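You operate a simulated robot arm through the tools that you are given. There is no shell and no other tool.

You are at the controls of a simulated two-armed robot. One attempt, no reset.

JOB
Start the press, turn the knobs until the red dot sits inside the ring, then stop it.
Fine: the ALONG and ACROSS knobs; the ring on the black plate. Leave the other controls alone.

Only the result counts: the job must be done as asked and must still hold three seconds after the hand-in. Knocking over, shifting, dropping, spilling or breaking anything else fails it.

ROBOT AND FRAMES
Two 6-joint arms with two-finger parallel grippers on one trunk that stands fixed in place. Base frame: the origin is at the foot of the trunk, x ahead of it, y to its left, z up. Readings come in mm, rad, newtons and seconds.
The left shoulder is at [60, 187, 1272], the right one opposite. With the tool pointing down near the work surface each hand reaches from about 200 to 620 mm from the base axis, measured 20 degrees to its own side. Payload 1.57 kg a hand.
Tool frame (each hand has its own): the origin (TCP) lies between the finger pads and is the grasp point; the fingertips stand 30 mm ahead of it; z points along the fingers, y is the line along which they close. Largest opening 110 mm; finger width 24, thickness 12; the body of the gripper, 48 by 112 mm, starts 78 mm behind the TCP.
Orientation is that of the tool frame in the base frame, as [roll, pitch, yaw] about the fixed x, y, z axes, in that order (R = Rz(yaw) Ry(pitch) Rx(roll)). With the fingers straight down and closing along the base's y, the tool's x points along the base's -x, its y along +y and its z along -z.

CONTROLS
- The arms move only by the tool servo_tool. It takes "left_deltas", "right_deltas" or both (then of equal length, played together; a hand with none holds still); each is text: rows parted by semicolons, each of 7 numbers parted by spaces: the gripper command, from -1 (fully open) to 1 (shut), values between in proportion, then the shift along the base's x, y, z in units of 20 mm (1.0 is 20 mm), then the turn, a rotation vector about the base's x, y, z in units of 6 degrees (1.0 is 6 degrees). In form: fingers x y z ax ay az; .... A call has 1 to 20 rows; each row shifts and turns the commanded pose from where the row before left it. A call with a number of a shift or a turn outside -1 to 1 is refused whole. Each row takes 0.2 s and may step no farther than 50 mm and 0.15 rad from the row before; otherwise, or with a gripper value out of range, the whole call is refused. A pose out of reach is approached as far as the arm can. The call stops where the force on the tool passes 40 N (or 10 N more than at its start, if that is more) or the arm is blocked; 0.2 s more then pass. Each finger travels about 153 mm/s and halts on what it meets, pressing with about 36 N; the grip force reading is that of the motor and also rises with nothing between the fingers. The clock runs only during rows and for 0.2 s after the last one: add rows that do not move to give the fingers time. It gives the time, the measured TCP pose, the force on the tool (base axes), the opening and the grip force at its end, in the units of the frame above (readings bear some noise), with the torque about the TCP (base axes, N m) and any sound that the robot's microphone picked up.
- Cameras (640 x 400 px; columns grow to the right, rows downward): "scene" is now at [23.6, -10.2, 1822.3]; the picture's right is [-0.11, -0.99, 0.00], its down [-0.67, 0.08, -0.74] and it looks along [0.73, -0.08, -0.67] (base axes); focal length 314 px, centre (320, 200). "left" rides on the left gripper at [70, -16, -141] in its tool frame; the picture's right is [0.23, 0.97, 0.00], its down [-0.86, 0.20, -0.48] and it looks along [-0.47, 0.11, 0.88] (tool axes); focal length 222 px, centre (320, 200). "right" rides on the right gripper at [70, 16, -141] in its tool frame; the picture's right is [-0.23, 0.97, 0.00], its down [-0.86, -0.20, -0.48] and it looks along [-0.47, -0.11, 0.88] (tool axes); focal length 222 px, centre (320, 200). There is no depth. A picture from a camera that has moved, and an enlarged one, comes with that camera's place and axes in the base frame and with its lens.
- grab_frame(camera): a new picture of that camera. No time passes.
- raise_lower(by): slides the trunk up (or, below 0, down) by that many mm; the arms and the scene camera ride with it, the base frame stays. It gives what a move gives, with no picture.
- pan_tilt(pan, tilt): turns the head with the scene camera to pan (to the left, within 1.501 rad either way) and tilt (down, from -0.506 to 1.204), counted from straight ahead of the robot. It gives what a move gives.
- zoom(camera, box): a new picture of the part [left, top, right, bottom] of that camera's present view, enlarged. No time passes.
- sign_off(): hands the job in; it is judged then, once.

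Places have to be worked out from the pictures, the camera data and where the tool is seen. Open the grippers and draw the arms clear of the work before you hand the job in, unless the task says otherwise.

The tools are called after "Request:" as a command line: name --argument value ..., lists and objects as JSON in quotes. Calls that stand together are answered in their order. servo_tool: Moves the arms, as the interface text tells. Its arguments: {"type":"object","properties":{"left_deltas":{"type":"string"},"right_deltas":{"type":"string"}},"required":[]} The other tools are called the same way: raise_lower (by) slides the trunk up or down; pan_tilt (pan, tilt) turns the head that bears the scene camera; grab_frame (camera) takes a picture; zoom (camera, box) takes an enlarged picture of a part of a camera's view; sign_off () hands the job in.

At the start:

```text
time: 0.0
left_tcp_pos: [370.5, 163.9, 1425.1]
left_tcp_rot: [3.141, 0.0, 3.141]
left_wrist_force: [0.6, -0.1, -0.2]
left_ft_torque: [0.01, -0.02, -0.03]
left_opening: 110.0
left_gripper_force: 0.1
right_tcp_pos: [365.1, -177.6, 1441.9]
right_tcp_rot: [3.141, 0.001, 3.141]
right_wrist_force: [0.6, -0.1, 0.4]
right_ft_torque: [-0.01, 0.0, 0.01]
right_opening: 109.8
right_gripper_force: 0.0
trunk travel left (down, up): [-900.0, 90.0]
head pan, tilt: [-0.113, 0.74]
```

scene: 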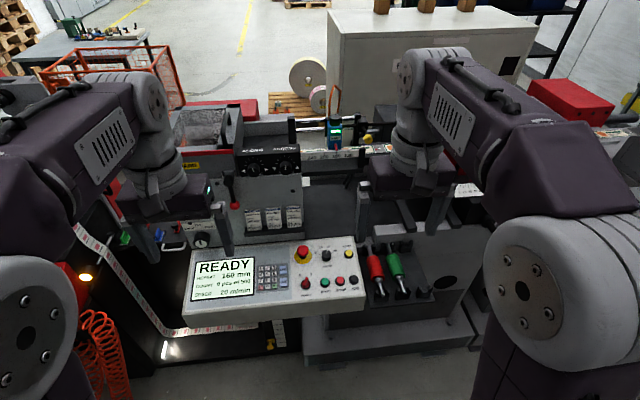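
right: 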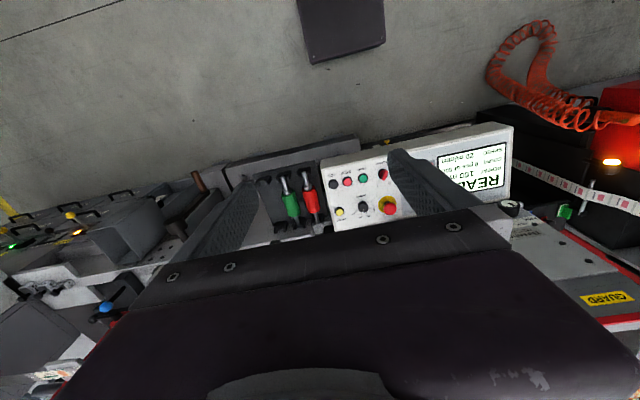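
left: 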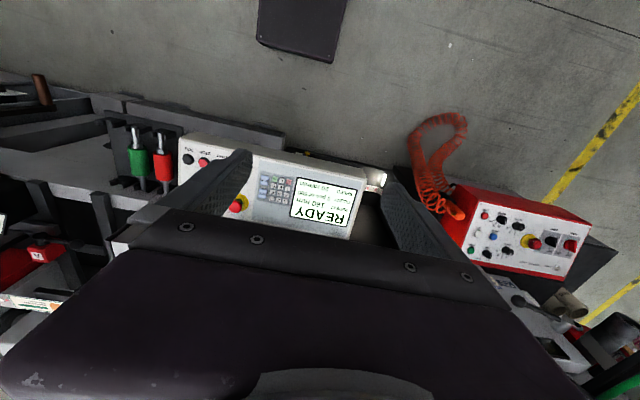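

The scene shows a label-press with a READY panel, a knob box with black dials, and other controls. I'll zoom in to read the labels before moving anything.

Request:
zoom --camera "scene" --box '[180, 220, 380, 345]'

Request:
zoom --camera "scene" --box '[200, 100, 360, 200]'

Request:
zoom --camera "scene" --box '[60, 190, 260, 315]'

Request:
zoom --camera "left" --box '[430, 170, 630, 295]'

```text
3.20 times, centred on (280, 282) of scene
camera zoom: at [23.6, -10.2, 1822.3], right [-0.11, -0.99, 0.0], down [-0.67, 0.08, -0.74], along [0.73, -0.08, -0.67], focal length 1005 px, centre (448, -64)
```

zoom: 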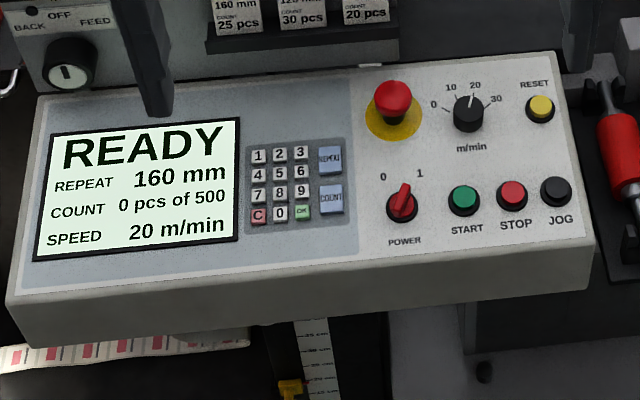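

```text
4.00 times, centred on (280, 150) of scene
camera zoom: at [23.6, -10.2, 1822.3], right [-0.11, -0.99, 0.0], down [-0.67, 0.08, -0.74], along [0.73, -0.08, -0.67], focal length 1256 px, centre (480, 400)
```

zoom: 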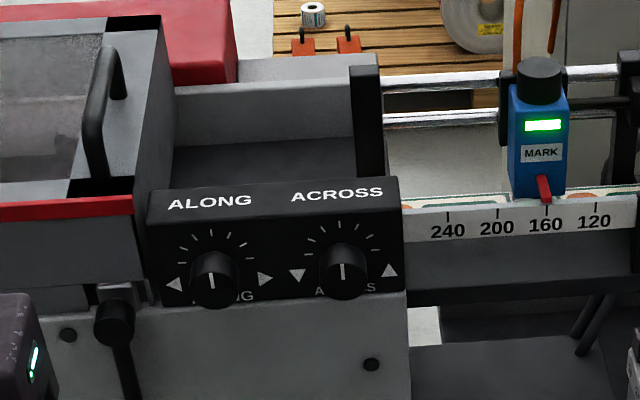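

```text
3.20 times, centred on (160, 252) of scene
camera zoom: at [23.6, -10.2, 1822.3], right [-0.11, -0.99, 0.0], down [-0.67, 0.08, -0.74], along [0.73, -0.08, -0.67], focal length 1005 px, centre (832, 32)
```

zoom: 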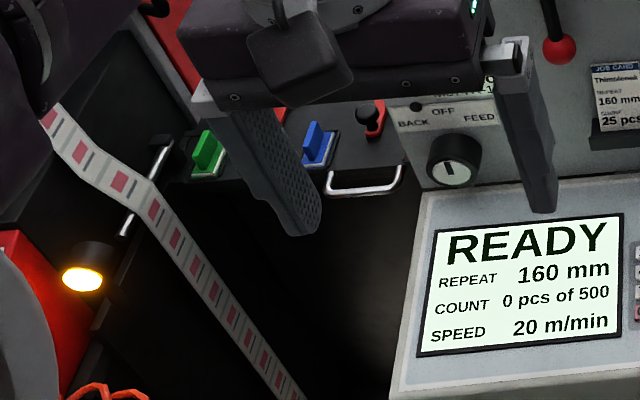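

```text
3.20 times, centred on (530, 232) of left
camera zoom: at [301.5, 147.8, 1568.4], right [-0.23, 0.97, 0.0], down [0.86, 0.2, 0.48], along [0.47, 0.11, -0.88], focal length 711 px, centre (-352, 96)
```

zoom: 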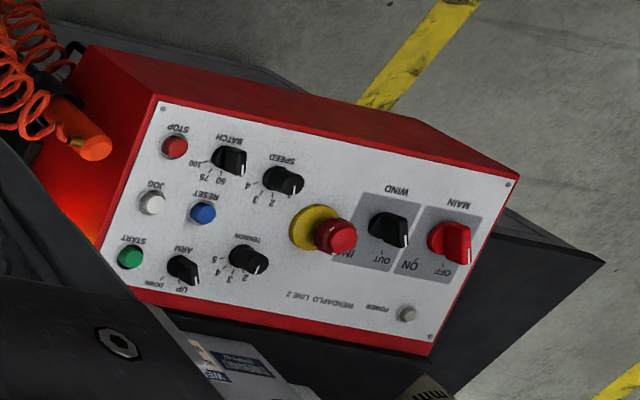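

The main panel (START/STOP/RESET), the ALONG/ACROSS knob box and a separate winder panel are visible, but the ring on the black plate is not. I'll turn the head to look for it.

Request:
pan_tilt --pan 0.45 --tilt 0.6

Request:
grab_frame --camera "scene"

Request:
pan_tilt --pan -0.55 --tilt 0.6

Request:
grab_frame --camera "scene"

Request:
pan_tilt --pan 0.0 --tilt 0.6

Request:
grab_frame --camera "scene"

```text
time: 1.0
left_tcp_pos: [371.6, 163.1, 1426.5]
left_tcp_rot: [-3.141, 0.001, -3.141]
left_wrist_force: [0.3, -0.1, -0.4]
left_ft_torque: [0.01, 0.01, -0.03]
left_opening: 110.0
left_gripper_force: 0.1
right_tcp_pos: [364.5, -179.0, 1441.2]
right_tcp_rot: [3.14, 0.0, -3.141]
right_wrist_force: [-0.4, -1.3, -0.4]
right_ft_torque: [0.0, 0.01, 0.01]
right_opening: 109.9
right_gripper_force: 0.0
trunk travel left (down, up): [-900.0, 90.0]
head pan, tilt: [0.45, 0.6]
```

```text
taken
camera scene: at [20.3, 37.6, 1834.2], right [0.43, -0.9, 0.0], down [-0.51, -0.25, -0.82], along [0.74, 0.36, -0.57], focal length 314 px, centre (320, 200)
```

scene: 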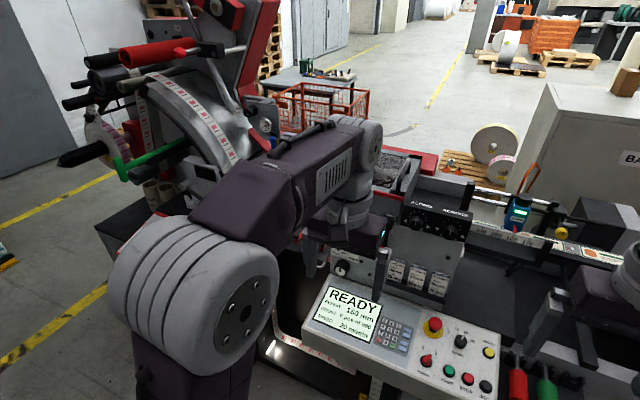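

```text
time: 2.2
left_tcp_pos: [371.3, 164.3, 1425.6]
left_tcp_rot: [3.142, -0.002, 3.142]
left_wrist_force: [0.8, -0.4, 0.4]
left_ft_torque: [0.03, 0.03, -0.01]
left_opening: 110.0
left_gripper_force: 0.1
right_tcp_pos: [364.8, -178.4, 1441.3]
right_tcp_rot: [-3.141, 0.0, -3.141]
right_wrist_force: [-0.6, 0.3, -0.2]
right_ft_torque: [-0.01, -0.03, -0.01]
right_opening: 110.1
right_gripper_force: 0.1
trunk travel left (down, up): [-900.0, 90.0]
head pan, tilt: [-0.55, 0.6]
```

```text
taken
camera scene: at [16.2, -46.8, 1834.2], right [-0.52, -0.85, 0.0], down [-0.48, 0.29, -0.83], along [0.7, -0.43, -0.56], focal length 314 px, centre (320, 200)
```

scene: 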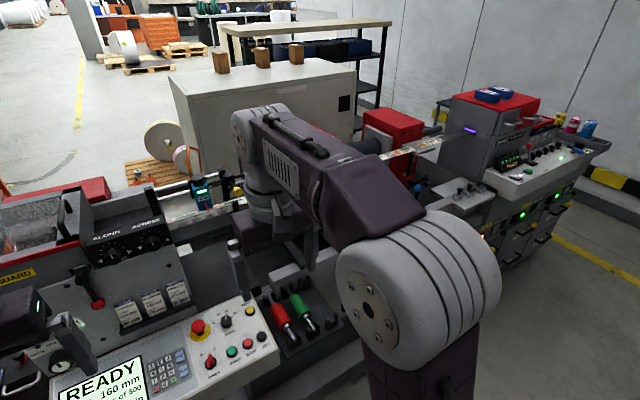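

```text
time: 3.2
left_tcp_pos: [371.8, 164.0, 1426.3]
left_tcp_rot: [-3.141, 0.0, 3.141]
left_wrist_force: [0.2, 0.6, 0.4]
left_ft_torque: [0.01, -0.02, 0.02]
left_opening: 109.7
left_gripper_force: 0.0
right_tcp_pos: [364.5, -178.6, 1441.5]
right_tcp_rot: [-3.14, 0.001, -3.142]
right_wrist_force: [0.1, -0.8, 0.6]
right_ft_torque: [0.03, -0.01, 0.0]
right_opening: 110.0
right_gripper_force: 0.1
trunk travel left (down, up): [-900.0, 90.0]
head pan, tilt: [0.0, 0.6]
```

```text
taken
camera scene: at [29.1, -0.9, 1834.2], right [0.0, -1.0, 0.0], down [-0.56, 0.0, -0.83], along [0.83, 0.0, -0.56], focal length 314 px, centre (320, 200)
```

scene: 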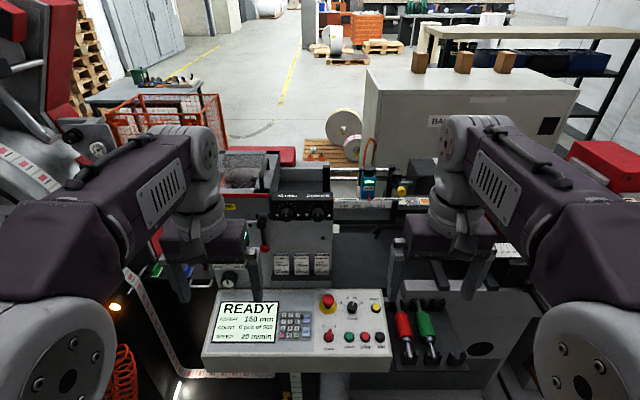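

No ring visible yet. I'll zoom into the regions around the press web and behind the arms.

Request:
zoom --camera "scene" --box '[200, 130, 360, 230]'

Request:
zoom --camera "scene" --box '[320, 160, 480, 260]'

Request:
zoom --camera "scene" --box '[380, 240, 560, 390]'

Request:
zoom --camera "scene" --box '[0, 180, 220, 400]'

```text
4.00 times, centred on (280, 180) of scene
camera zoom: at [29.1, -0.9, 1834.2], right [0.0, -1.0, 0.0], down [-0.56, 0.0, -0.83], along [0.83, 0.0, -0.56], focal length 1256 px, centre (480, 280)
```

zoom: 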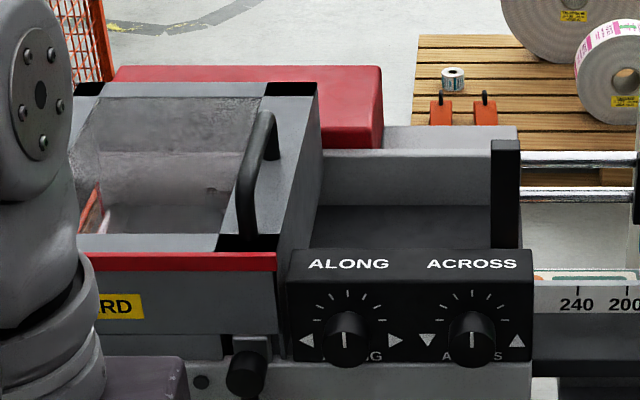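

```text
4.00 times, centred on (400, 210) of scene
camera zoom: at [29.1, -0.9, 1834.2], right [0.0, -1.0, 0.0], down [-0.56, 0.0, -0.83], along [0.83, 0.0, -0.56], focal length 1256 px, centre (0, 160)
```

zoom: 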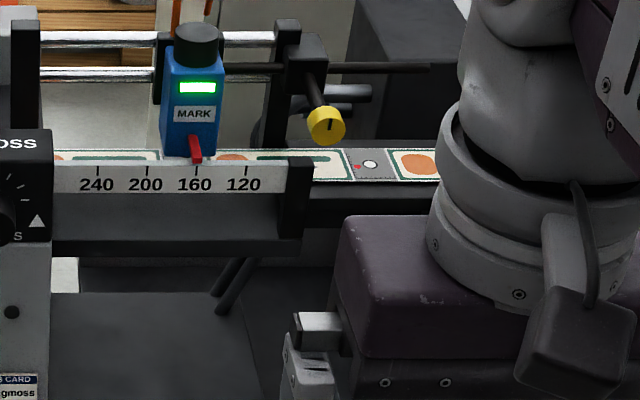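

```text
2.67 times, centred on (470, 315) of scene
camera zoom: at [29.1, -0.9, 1834.2], right [0.0, -1.0, 0.0], down [-0.56, 0.0, -0.83], along [0.83, 0.0, -0.56], focal length 838 px, centre (-80, -107)
```

zoom: 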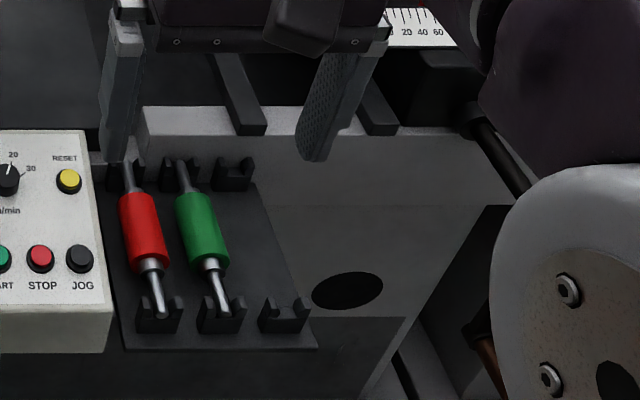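

```text
1.82 times, centred on (110, 290) of scene
camera zoom: at [29.1, -0.9, 1834.2], right [0.0, -1.0, 0.0], down [-0.56, 0.0, -0.83], along [0.83, 0.0, -0.56], focal length 571 px, centre (702, 36)
```

zoom: 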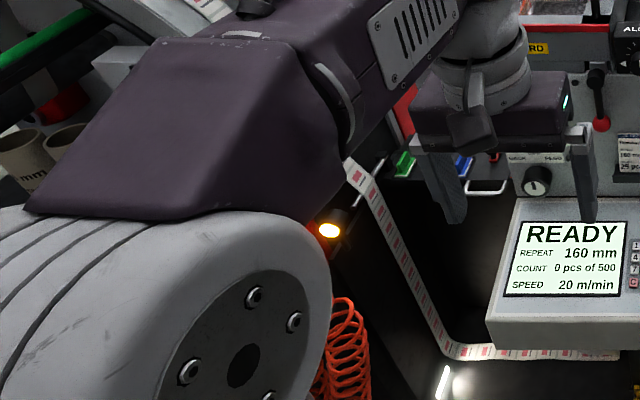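

Near the yellow-tipped arm on the web there is a dark patch with a small ring and a red dot beside it. I'll zoom closer there.

Request:
zoom --camera "scene" --box '[392, 185, 432, 210]'

Request:
zoom --camera "scene" --box '[330, 185, 410, 225]'

Request:
zoom --camera "scene" --box '[260, 185, 340, 235]'

Request:
zoom --camera "right" --box '[0, 200, 200, 325]'

```text
16.00 times, centred on (412, 198) of scene
camera zoom: at [29.1, -0.9, 1834.2], right [0.0, -1.0, 0.0], down [-0.56, 0.0, -0.83], along [0.83, 0.0, -0.56], focal length 5026 px, centre (-1152, 240)
```

zoom: 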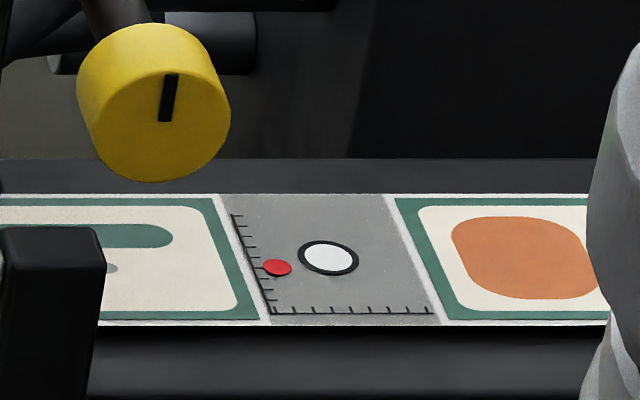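

```text
8.00 times, centred on (370, 205) of scene
camera zoom: at [29.1, -0.9, 1834.2], right [0.0, -1.0, 0.0], down [-0.56, 0.0, -0.83], along [0.83, 0.0, -0.56], focal length 2513 px, centre (-80, 160)
```

zoom: 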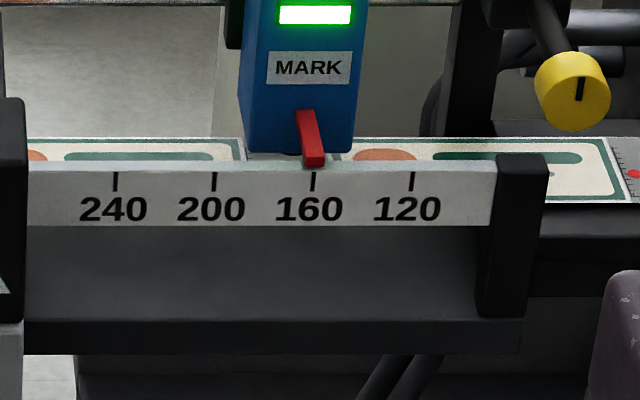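

```text
8.00 times, centred on (300, 210) of scene
camera zoom: at [29.1, -0.9, 1834.2], right [0.0, -1.0, 0.0], down [-0.56, 0.0, -0.83], along [0.83, 0.0, -0.56], focal length 2513 px, centre (480, 120)
```

zoom: 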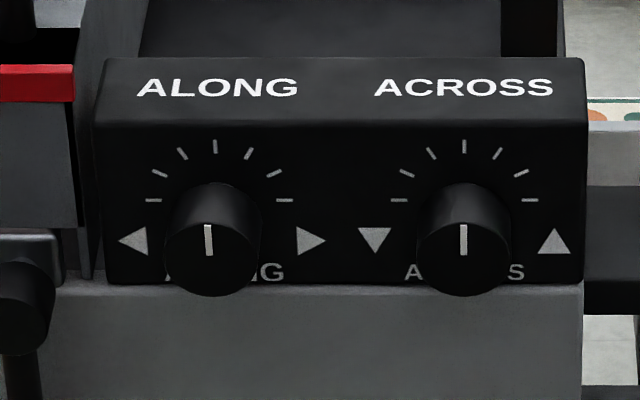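

```text
3.20 times, centred on (100, 262) of right
camera zoom: at [295.3, -162.6, 1583.6], right [0.23, 0.97, 0.0], down [0.86, -0.2, 0.48], along [0.47, -0.11, -0.88], focal length 711 px, centre (1024, 0)
```

zoom: 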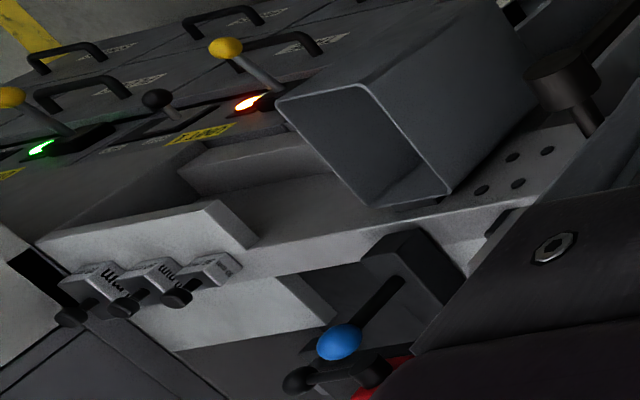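

The patch on the web carries the ring and the red dot with scale ticks, so that is what I have to watch. Now I'll get accurate pixel positions of the START/STOP buttons in two cameras to triangulate them.

Request:
zoom --camera "scene" --box '[300, 280, 396, 340]'

Request:
zoom --camera "scene" --box '[300, 310, 396, 370]'

Request:
zoom --camera "right" --box '[310, 140, 438, 220]'

Request:
zoom --camera "left" --box '[170, 130, 298, 210]'

```text
6.67 times, centred on (348, 310) of scene
camera zoom: at [29.1, -0.9, 1834.2], right [0.0, -1.0, 0.0], down [-0.56, 0.0, -0.83], along [0.83, 0.0, -0.56], focal length 2094 px, centre (133, -533)
```

zoom: 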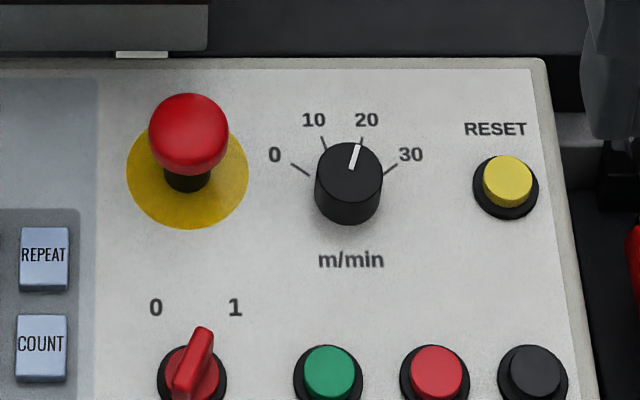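

```text
6.67 times, centred on (348, 340) of scene
camera zoom: at [29.1, -0.9, 1834.2], right [0.0, -1.0, 0.0], down [-0.56, 0.0, -0.83], along [0.83, 0.0, -0.56], focal length 2094 px, centre (133, -733)
```

zoom: 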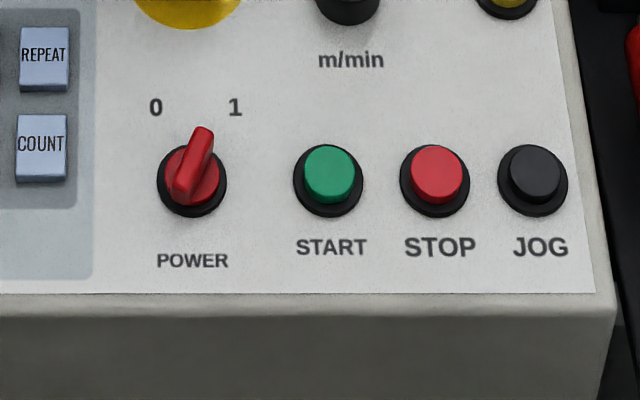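

```text
5.00 times, centred on (374, 180) of right
camera zoom: at [295.3, -162.6, 1583.6], right [0.23, 0.97, 0.0], down [0.86, -0.2, 0.48], along [0.47, -0.11, -0.88], focal length 1111 px, centre (50, 300)
```

zoom: 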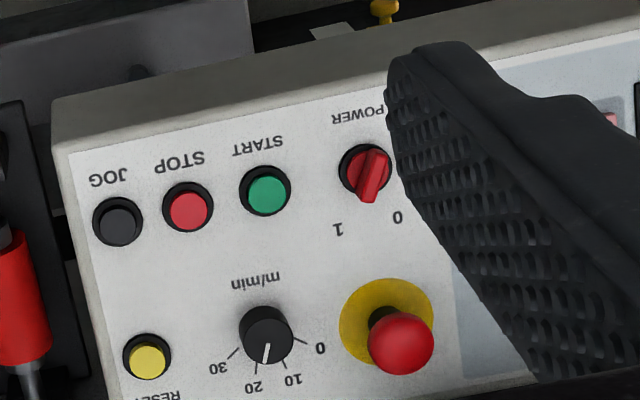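

```text
5.00 times, centred on (234, 170) of left
camera zoom: at [301.5, 147.7, 1568.4], right [-0.23, 0.97, 0.0], down [0.86, 0.2, 0.48], along [0.47, 0.11, -0.88], focal length 1111 px, centre (750, 350)
```

zoom: 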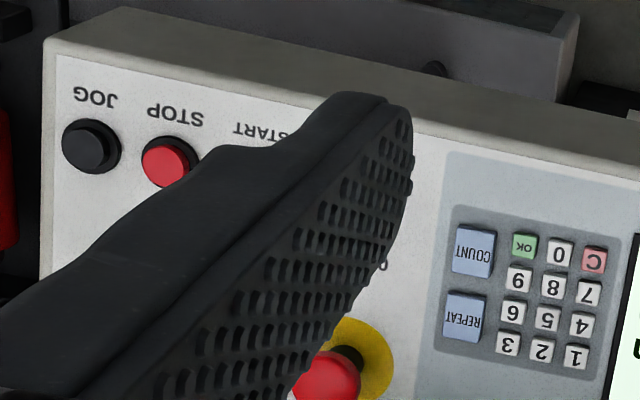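

START triangulates to about (605,-93,918) and STOP to about (604,-144,920). To get the distance of the knob box and ring I need a vertical baseline, so I'll lower the trunk 120 mm (the hands stay well above everything) and look again.

Request:
raise_lower --by -120

Request:
grab_frame --camera "scene"

Request:
zoom --camera "scene" --box '[260, 120, 340, 170]'

Request:
grab_frame --camera "left"

Request:
grab_frame --camera "right"

```text
time: 4.7
left_tcp_pos: [371.7, 164.6, 1305.1]
left_tcp_rot: [3.141, 0.0, 3.141]
left_wrist_force: [0.1, 0.3, 0.8]
left_ft_torque: [-0.01, 0.0, -0.01]
left_opening: 109.8
left_gripper_force: 0.0
right_tcp_pos: [365.1, -179.0, 1320.8]
right_tcp_rot: [3.14, 0.0, 3.141]
right_wrist_force: [-0.1, -0.1, 0.1]
right_ft_torque: [0.0, 0.01, 0.01]
right_opening: 110.0
right_gripper_force: 0.1
trunk travel left (down, up): [-780.0, 210.0]
head pan, tilt: [0.0, 0.6]
```

```text
taken
camera scene: at [29.1, -0.7, 1714.3], right [0.0, -1.0, 0.0], down [-0.56, 0.0, -0.83], along [0.83, 0.0, -0.56], focal length 314 px, centre (320, 200)
```

scene: 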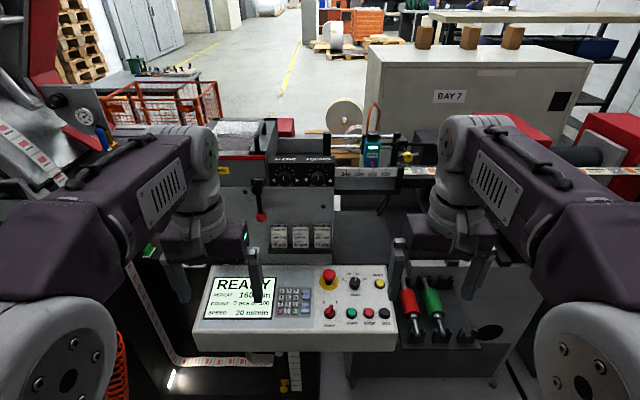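

```text
8.00 times, centred on (300, 145) of scene
camera zoom: at [29.1, -0.7, 1714.3], right [0.0, -1.0, 0.0], down [-0.56, 0.0, -0.83], along [0.83, 0.0, -0.56], focal length 2513 px, centre (480, 640)
```

zoom: 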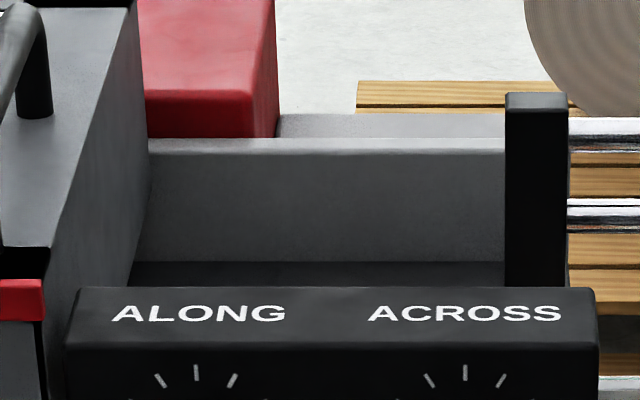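

```text
taken
camera left: at [301.4, 147.7, 1448.5], right [-0.23, 0.97, 0.0], down [0.86, 0.2, 0.48], along [0.47, 0.11, -0.88], focal length 222 px, centre (320, 200)
```

left: 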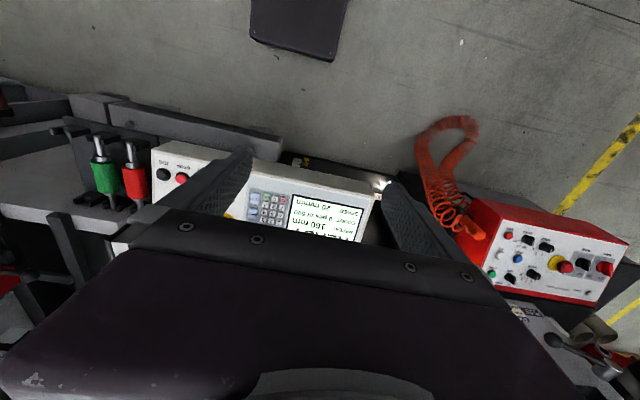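

```text
taken
camera right: at [295.2, -162.5, 1463.6], right [0.23, 0.97, 0.0], down [0.85, -0.2, 0.48], along [0.47, -0.11, -0.88], focal length 222 px, centre (320, 200)
```

right: 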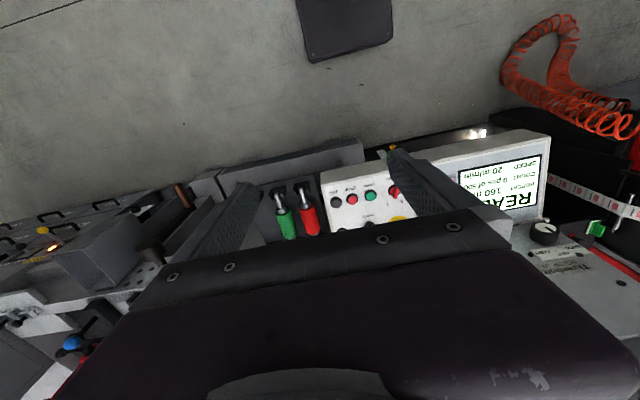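

The knob box moved up in the view; I'll zoom on knobs, buttons, and the ring patch from this height.

Request:
zoom --camera "scene" --box '[260, 145, 340, 195]'

Request:
zoom --camera "scene" --box '[395, 155, 445, 186]'

Request:
zoom --camera "scene" --box '[304, 265, 400, 325]'

Request:
zoom --camera "scene" --box '[220, 160, 340, 270]'

```text
8.00 times, centred on (300, 170) of scene
camera zoom: at [29.1, -0.7, 1714.3], right [0.0, -1.0, 0.0], down [-0.56, 0.0, -0.83], along [0.83, 0.0, -0.56], focal length 2513 px, centre (480, 440)
```

zoom: 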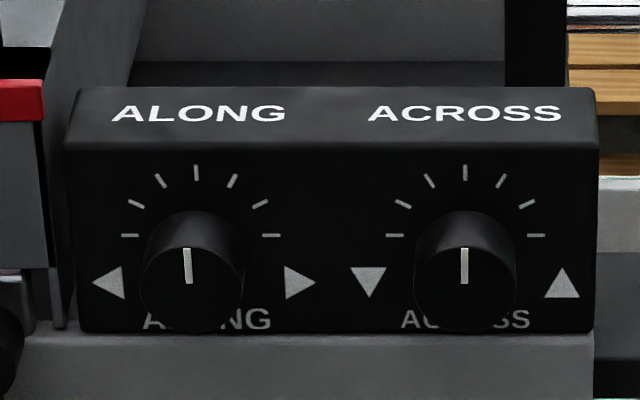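

```text
12.80 times, centred on (420, 170) of scene
camera zoom: at [29.1, -0.7, 1714.3], right [0.0, -1.0, 0.0], down [-0.56, 0.0, -0.83], along [0.83, 0.0, -0.56], focal length 4021 px, centre (-960, 578)
```

zoom: 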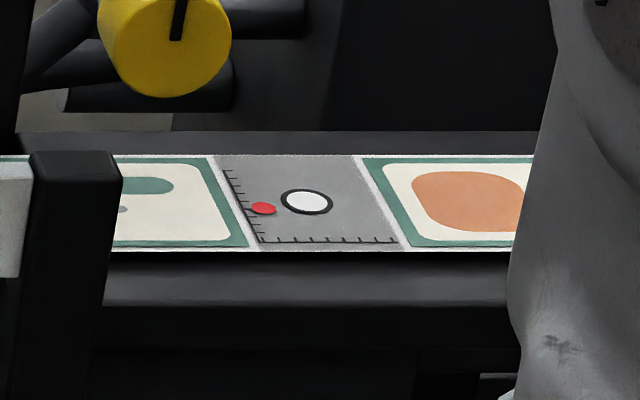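

```text
6.67 times, centred on (352, 295) of scene
camera zoom: at [29.1, -0.7, 1714.3], right [0.0, -1.0, 0.0], down [-0.56, 0.0, -0.83], along [0.83, 0.0, -0.56], focal length 2094 px, centre (107, -433)
```

zoom: 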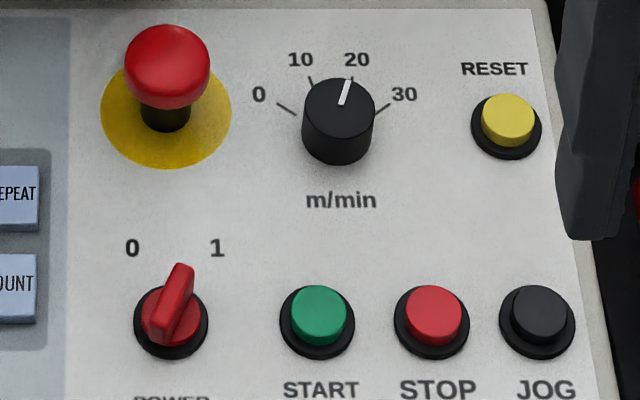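

```text
3.64 times, centred on (280, 215) of scene
camera zoom: at [29.1, -0.7, 1714.3], right [0.0, -1.0, 0.0], down [-0.56, 0.0, -0.83], along [0.83, 0.0, -0.56], focal length 1142 px, centre (466, 146)
```

zoom: 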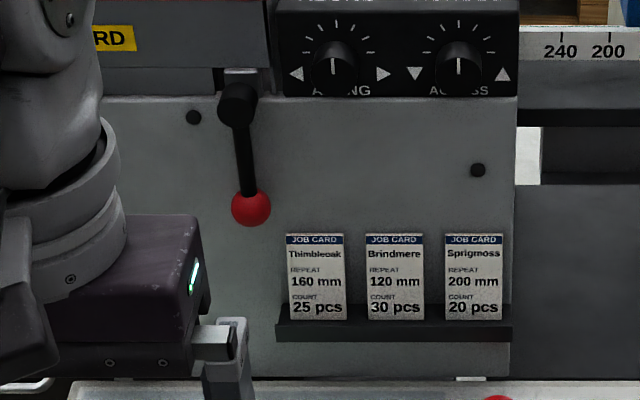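

Triangulated from two heights: ALONG knob axis at about (y=94, z≈1293), ACROSS at (y=4, z≈1293), with knob fronts at x≈736 and the box face at x≈771. The ring is near (922,-320,1219), with the dot about 11 mm left and 3 mm nearer. I'll start swinging the left hand to point forward while moving ahead, half way first.

Request:
servo_tool --left_deltas "-0.1 0.9 -0.2 0 0 -1 0; -0.1 0.9 -0.2 0 0 -1 0; -0.1 0.9 -0.2 0 0 -1 0; -0.1 0.9 -0.2 0 0 -1 0; -0.1 0.9 -0.2 0 0 -1 0; -0.1 0.9 -0.2 0 0 -1 0; -0.1 0.9 -0.2 0 0 -1 0; -0.1 0.9 -0.2 0 0 -1 0"

Request:
grab_frame --camera "scene"

Request:
grab_frame --camera "left"

```text
time: 6.5
left_tcp_pos: [515.3, 131.1, 1305.8]
left_tcp_rot: [-3.14, 0.839, 3.141]
left_wrist_force: [-0.4, -1.3, 0.2]
left_ft_torque: [-0.02, -0.04, 0.0]
left_opening: 60.4
left_gripper_force: 0.0
right_tcp_pos: [366.3, -178.5, 1321.4]
right_tcp_rot: [-3.14, -0.002, -3.141]
right_wrist_force: [-0.7, -0.4, 0.4]
right_ft_torque: [0.0, 0.0, 0.0]
right_opening: 109.9
right_gripper_force: 0.0
trunk travel left (down, up): [-780.0, 210.0]
head pan, tilt: [0.0, 0.6]
```

```text
taken
camera scene: at [29.7, -0.9, 1714.2], right [0.0, -1.0, 0.0], down [-0.57, 0.0, -0.82], along [0.82, 0.0, -0.57], focal length 314 px, centre (320, 200)
```

scene: 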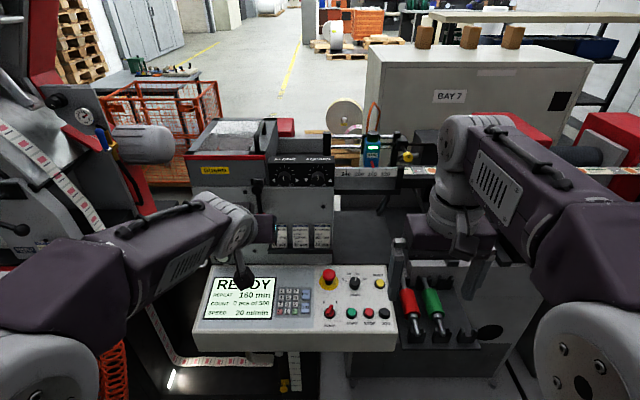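

```text
taken
camera left: at [363.5, 115.1, 1349.3], right [-0.15, 0.97, -0.17], down [0.22, 0.2, 0.96], along [0.96, 0.11, -0.24], focal length 222 px, centre (320, 200)
```

left: 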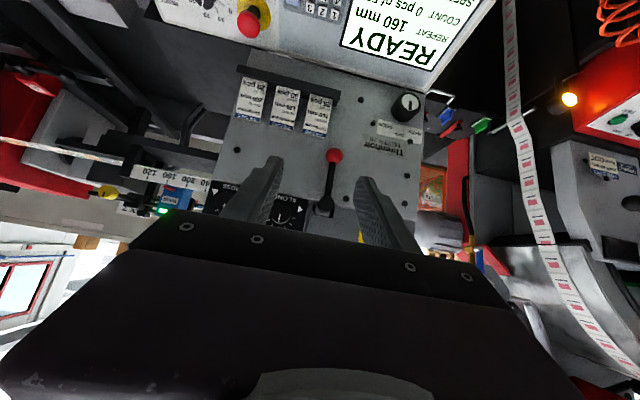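

The left arm is pitching forward cleanly. I'll finish the turn to horizontal, ending at about (640, 94, 1294) in front of the ALONG knob.

Request:
servo_tool --left_deltas "-0.1 0.89 -0.276 -0.08 0 -1 0; -0.1 0.89 -0.276 -0.08 0 -1 0; -0.1 0.89 -0.276 -0.08 0 -1 0; -0.1 0.89 -0.276 -0.08 0 -1 0; -0.1 0.89 -0.276 -0.08 0 -1 0; -0.1 0.89 -0.276 -0.08 0 -1 0; -0.1 0.89 -0.276 -0.08 0 -1 0; -0.1 0 0 0 0 0 0"

Request:
grab_frame --camera "scene"

Request:
grab_frame --camera "left"

```text
time: 8.3
left_tcp_pos: [622.0, 110.3, 1295.5]
left_tcp_rot: [3.075, 1.484, 3.116]
left_wrist_force: [-0.6, 0.6, -0.5]
left_ft_torque: [0.05, 0.02, 0.0]
left_opening: 60.7
left_gripper_force: 0.1
left hand out of reach, approached as far as the arm can: row 2, 3
right_tcp_pos: [363.4, -179.0, 1321.5]
right_tcp_rot: [3.141, 0.0, 3.141]
right_wrist_force: [-0.8, -0.9, 0.9]
right_ft_torque: [-0.01, 0.03, 0.01]
right_opening: 109.9
right_gripper_force: 0.0
trunk travel left (down, up): [-780.0, 210.0]
head pan, tilt: [0.0, 0.6]
```

```text
taken
camera scene: at [28.6, -0.6, 1714.2], right [0.0, -1.0, 0.0], down [-0.56, 0.0, -0.83], along [0.83, 0.0, -0.56], focal length 314 px, centre (320, 200)
```

scene: 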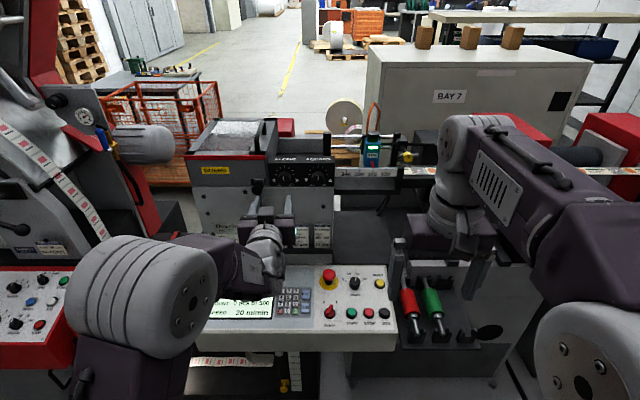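

```text
taken
camera left: at [475.8, 88.6, 1239.0], right [-0.06, 0.97, -0.22], down [-0.41, 0.18, 0.89], along [0.91, 0.14, 0.39], focal length 222 px, centre (320, 200)
```

left: 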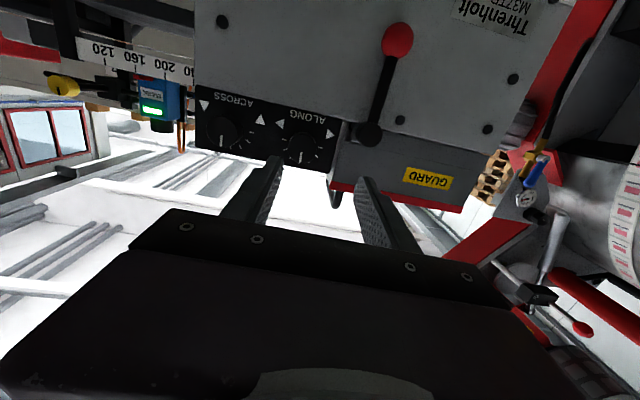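

The arm reconfigured its elbow part-way but is nearly there; I'll let it settle with a couple of still rows and check where it is.

Request:
servo_tool --left_deltas "-0.1 0 0 0 0 0 0; -0.1 0 0 0 0 0 0; -0.1 0 0 0 0 0 0"

Request:
grab_frame --camera "scene"

Request:
grab_frame --camera "left"

```text
time: 9.1
left_tcp_pos: [622.5, 110.4, 1294.9]
left_tcp_rot: [3.073, 1.481, 3.112]
left_wrist_force: [0.0, -0.6, 0.7]
left_ft_torque: [-0.01, 0.03, 0.0]
left_opening: 60.5
left_gripper_force: 0.1
right_tcp_pos: [363.9, -178.1, 1320.9]
right_tcp_rot: [3.141, 0.001, 3.141]
right_wrist_force: [-0.3, -0.4, -0.1]
right_ft_torque: [0.04, 0.01, -0.01]
right_opening: 109.8
right_gripper_force: 0.0
trunk travel left (down, up): [-780.0, 210.0]
head pan, tilt: [0.0, 0.6]
```

```text
taken
camera scene: at [29.0, -0.7, 1714.2], right [0.0, -1.0, 0.0], down [-0.56, 0.0, -0.83], along [0.83, 0.0, -0.56], focal length 314 px, centre (320, 200)
```

scene: 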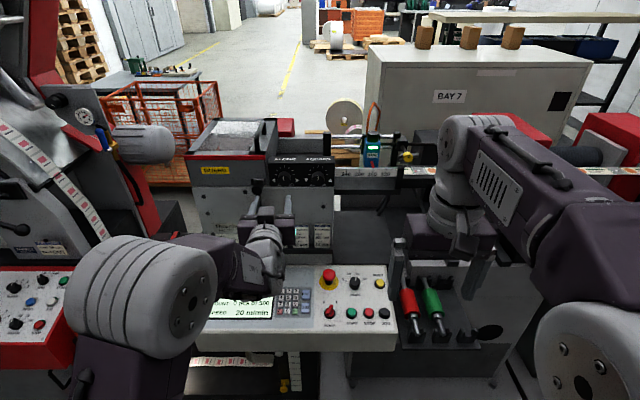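

```text
taken
camera left: at [475.8, 88.7, 1239.1], right [-0.06, 0.97, -0.22], down [-0.41, 0.18, 0.9], along [0.91, 0.14, 0.39], focal length 222 px, centre (320, 200)
```

left: 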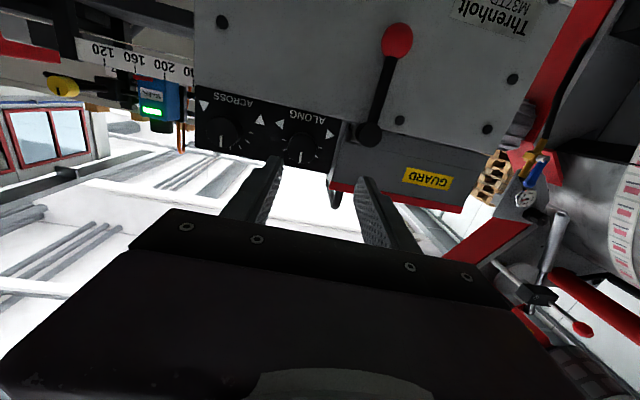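

The hand sits at (622,110,1295), still pitched about 5° down and 2° left of straight ahead. I'll correct the orientation and move to about (660, 94, 1293).

Request:
servo_tool --left_deltas "-0.1 0.625 -0.27 -0.03 -0.02 -0.283 -0.124; -0.1 0.625 -0.27 -0.03 -0.02 -0.283 -0.124; -0.1 0.625 -0.27 -0.03 -0.02 -0.283 -0.124; -0.1 0 0 0 0 0 0; -0.1 0 0 0 0 0 0"

Request:
grab_frame --camera "scene"

Request:
grab_frame --camera "left"

```text
time: 10.3
left_tcp_pos: [659.7, 94.8, 1293.5]
left_tcp_rot: [-1.211, 1.569, -1.21]
left_wrist_force: [-0.1, 0.2, -1.0]
left_ft_torque: [-0.03, 0.03, 0.01]
left_opening: 60.5
left_gripper_force: 0.0
right_tcp_pos: [365.1, -179.7, 1320.8]
right_tcp_rot: [-3.141, -0.001, -3.141]
right_wrist_force: [-0.1, 0.5, 0.6]
right_ft_torque: [-0.03, 0.07, 0.02]
right_opening: 110.1
right_gripper_force: 0.1
trunk travel left (down, up): [-780.0, 210.0]
head pan, tilt: [0.0, 0.6]
```

```text
taken
camera scene: at [29.1, -0.7, 1714.2], right [0.0, -1.0, 0.0], down [-0.56, 0.0, -0.83], along [0.83, 0.0, -0.56], focal length 314 px, centre (320, 200)
```

scene: 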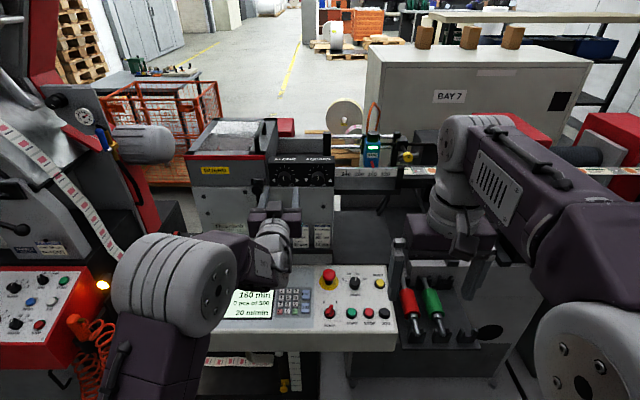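

```text
taken
camera left: at [518.6, 78.0, 1224.5], right [0.0, 0.97, -0.23], down [-0.48, 0.2, 0.85], along [0.88, 0.11, 0.47], focal length 222 px, centre (320, 200)
```

left: 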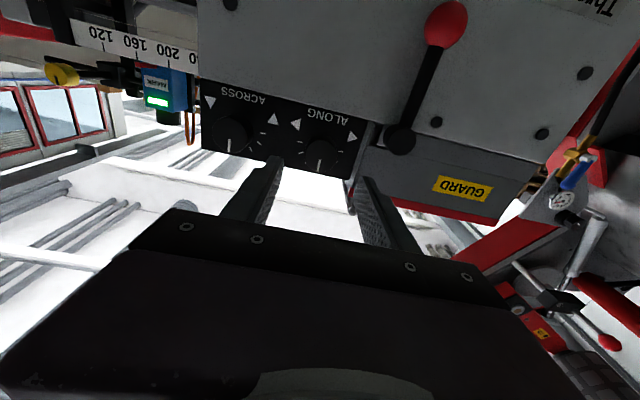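

The hand now points straight ahead in line with ALONG. I'll zoom the left camera onto the knobs to cross-check their positions.

Request:
zoom --camera "left" --box '[200, 80, 392, 200]'

Request:
zoom --camera "scene" --box '[236, 145, 348, 245]'

```text
3.33 times, centred on (296, 140) of left
camera zoom: at [518.6, 78.0, 1224.5], right [0.0, 0.97, -0.23], down [-0.48, 0.2, 0.85], along [0.88, 0.11, 0.47], focal length 740 px, centre (400, 400)
```

zoom: 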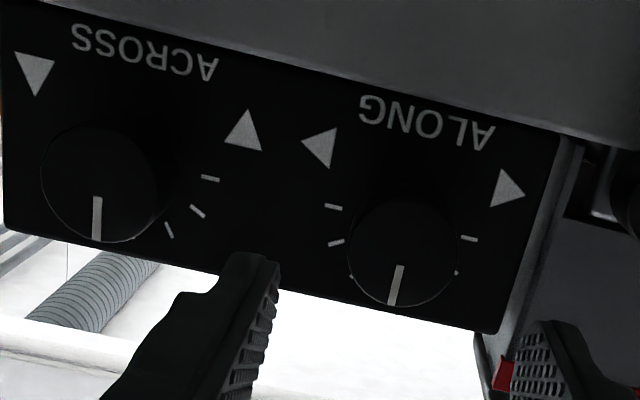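

```text
4.00 times, centred on (292, 195) of scene
camera zoom: at [29.1, -0.7, 1714.2], right [0.0, -1.0, 0.0], down [-0.56, 0.0, -0.83], along [0.83, 0.0, -0.56], focal length 1256 px, centre (432, 220)
```

zoom: 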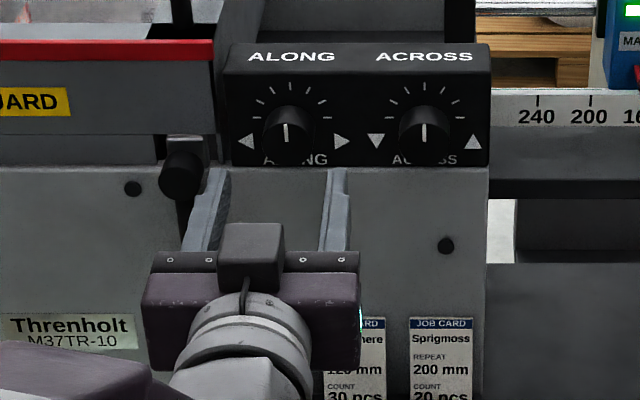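

Both cameras agree: ALONG axis at (y 94.2, z 1291.5) and ACROSS at (y≈4.7, z 1291.4), with fronts at x≈736. I'll slide the open left fingers around the ALONG knob without gripping (TCP to x≈731) and begin bringing the closed right hand over the START button.

Request:
servo_tool --left_deltas "-0.1 0.9 -0.03 -0.1 0 0 0; -0.1 0.9 0 0 0 0 0; -0.1 0.9 0 0 0 0 0; -0.1 0.85 0 0 0 0 0; -0.1 0 0 0 0 0 0; -0.1 0 0 0 0 0 0; -0.1 0 0 0 0 0 0; -0.1 0 0 0 0 0 0" --right_deltas "1 0.95 0.36 -0.9 0 0 0; 1 0.95 0.36 -0.9 0 0 0; 1 0.95 0.36 -0.9 0 0 0; 1 0.95 0.36 -0.9 0 0 0; 1 0.95 0.36 -0.9 0 0 0; 1 0.95 0.36 -0.9 0 0 0; 1 0.95 0.36 -0.9 0 0 0; 1 0 0 0 0 0 0"

Request:
grab_frame --camera "scene"

Request:
zoom --camera "left" --box '[160, 40, 480, 240]'

Request:
grab_frame --camera "right"

```text
time: 12.1
left_tcp_pos: [731.3, 93.6, 1291.0]
left_tcp_rot: [-1.154, 1.57, -1.149]
left_wrist_force: [0.1, 0.3, 0.4]
left_ft_torque: [0.04, 0.02, -0.04]
left_opening: 60.4
left_gripper_force: 0.0
right_tcp_pos: [497.0, -128.8, 1195.1]
right_tcp_rot: [3.141, -0.001, 3.141]
right_wrist_force: [0.0, 0.5, -0.8]
right_ft_torque: [0.02, 0.0, -0.01]
right_opening: 0.1
right_gripper_force: 21.3
trunk travel left (down, up): [-780.0, 210.0]
head pan, tilt: [0.0, 0.6]
```

```text
taken
camera scene: at [28.5, -0.8, 1714.2], right [0.0, -1.0, 0.0], down [-0.56, 0.0, -0.83], along [0.83, 0.0, -0.56], focal length 314 px, centre (320, 200)
```

scene: 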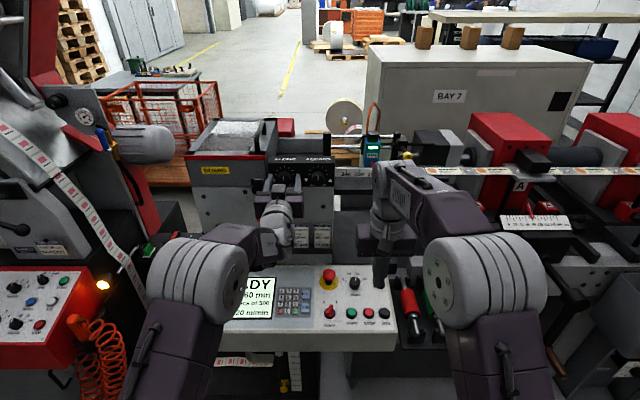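

```text
2.00 times, centred on (320, 140) of left
camera zoom: at [588.7, 77.4, 1222.5], right [0.0, 0.97, -0.23], down [-0.48, 0.2, 0.85], along [0.88, 0.11, 0.47], focal length 444 px, centre (320, 320)
```

zoom: 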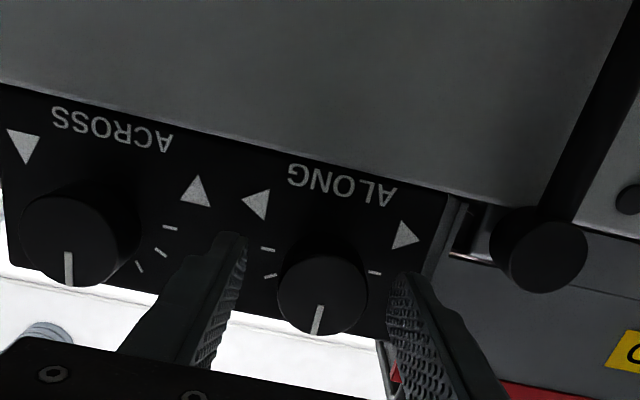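

```text
taken
camera right: at [428.2, -112.4, 1338.0], right [0.23, 0.97, 0.0], down [0.85, -0.2, 0.48], along [0.47, -0.11, -0.88], focal length 222 px, centre (320, 200)
```

right: 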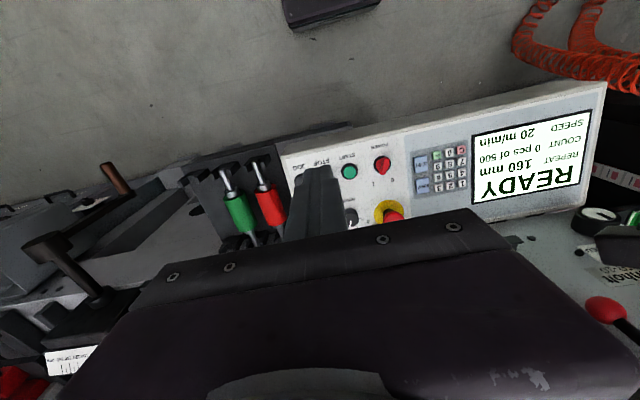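

The left fingers straddle the ALONG knob with no contact. The right camera puts START at (598,-94), matching my estimate; I'll move the closed right fingers over it at about z 1040.

Request:
servo_tool --right_deltas "1 0.556 0.196 -0.861 0 0 0; 1 0.556 0.196 -0.861 0 0 0; 1 0.556 0.196 -0.861 0 0 0; 1 0.556 0.196 -0.861 0 0 0; 1 0.556 0.196 -0.861 0 0 0; 1 0.556 0.196 -0.861 0 0 0; 1 0.556 0.196 -0.861 0 0 0; 1 0.556 0.196 -0.861 0 0 0; 1 0.556 0.196 -0.861 0 0 0; 1 0 0 0 0 0 0"

Request:
grab_frame --camera "scene"

Request:
grab_frame --camera "right"

Request:
zoom --camera "scene" --box '[304, 225, 432, 345]'

```text
time: 14.3
left_tcp_pos: [730.9, 93.6, 1292.1]
left_tcp_rot: [-1.163, 1.567, -1.158]
left_wrist_force: [0.2, -0.2, 0.3]
left_ft_torque: [-0.01, -0.03, 0.01]
left_opening: 60.5
left_gripper_force: 0.1
right_tcp_pos: [591.7, -94.0, 1040.2]
right_tcp_rot: [-3.142, 0.001, -3.141]
right_wrist_force: [0.7, -0.5, -0.2]
right_ft_torque: [0.03, 0.01, -0.06]
right_opening: 0.0
right_gripper_force: 21.6
right hand out of reach, approached as far as the arm can: row 9
trunk travel left (down, up): [-780.0, 210.0]
head pan, tilt: [0.0, 0.6]
```

```text
taken
camera scene: at [28.6, -0.6, 1714.2], right [0.0, -1.0, 0.0], down [-0.56, 0.0, -0.83], along [0.83, 0.0, -0.56], focal length 314 px, centre (320, 200)
```

scene: 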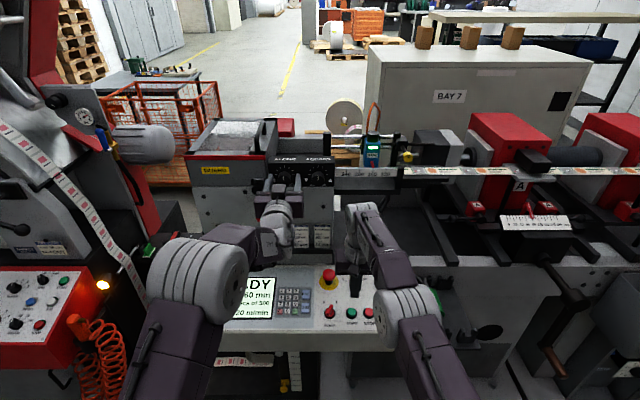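

```text
taken
camera right: at [522.4, -77.8, 1182.3], right [0.23, 0.97, 0.0], down [0.86, -0.2, 0.48], along [0.47, -0.11, -0.88], focal length 222 px, centre (320, 200)
```

right: 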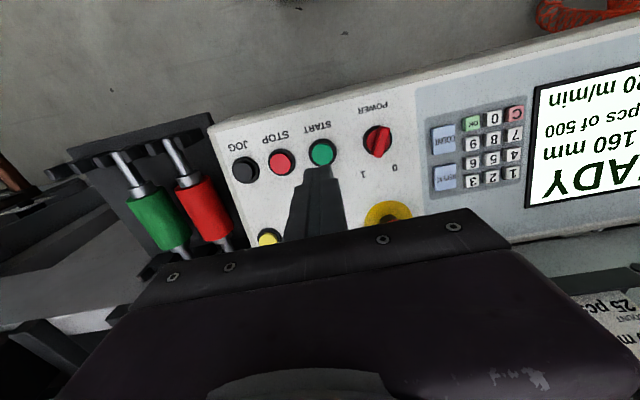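

```text
3.33 times, centred on (368, 285) of scene
camera zoom: at [28.6, -0.6, 1714.2], right [0.0, -1.0, 0.0], down [-0.56, 0.0, -0.83], along [0.83, 0.0, -0.56], focal length 1047 px, centre (160, -83)
```

zoom: 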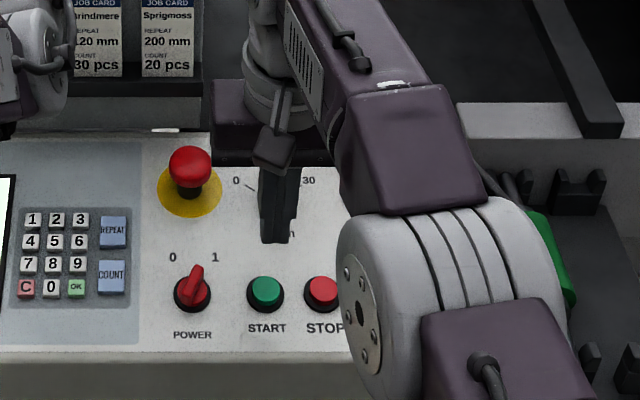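

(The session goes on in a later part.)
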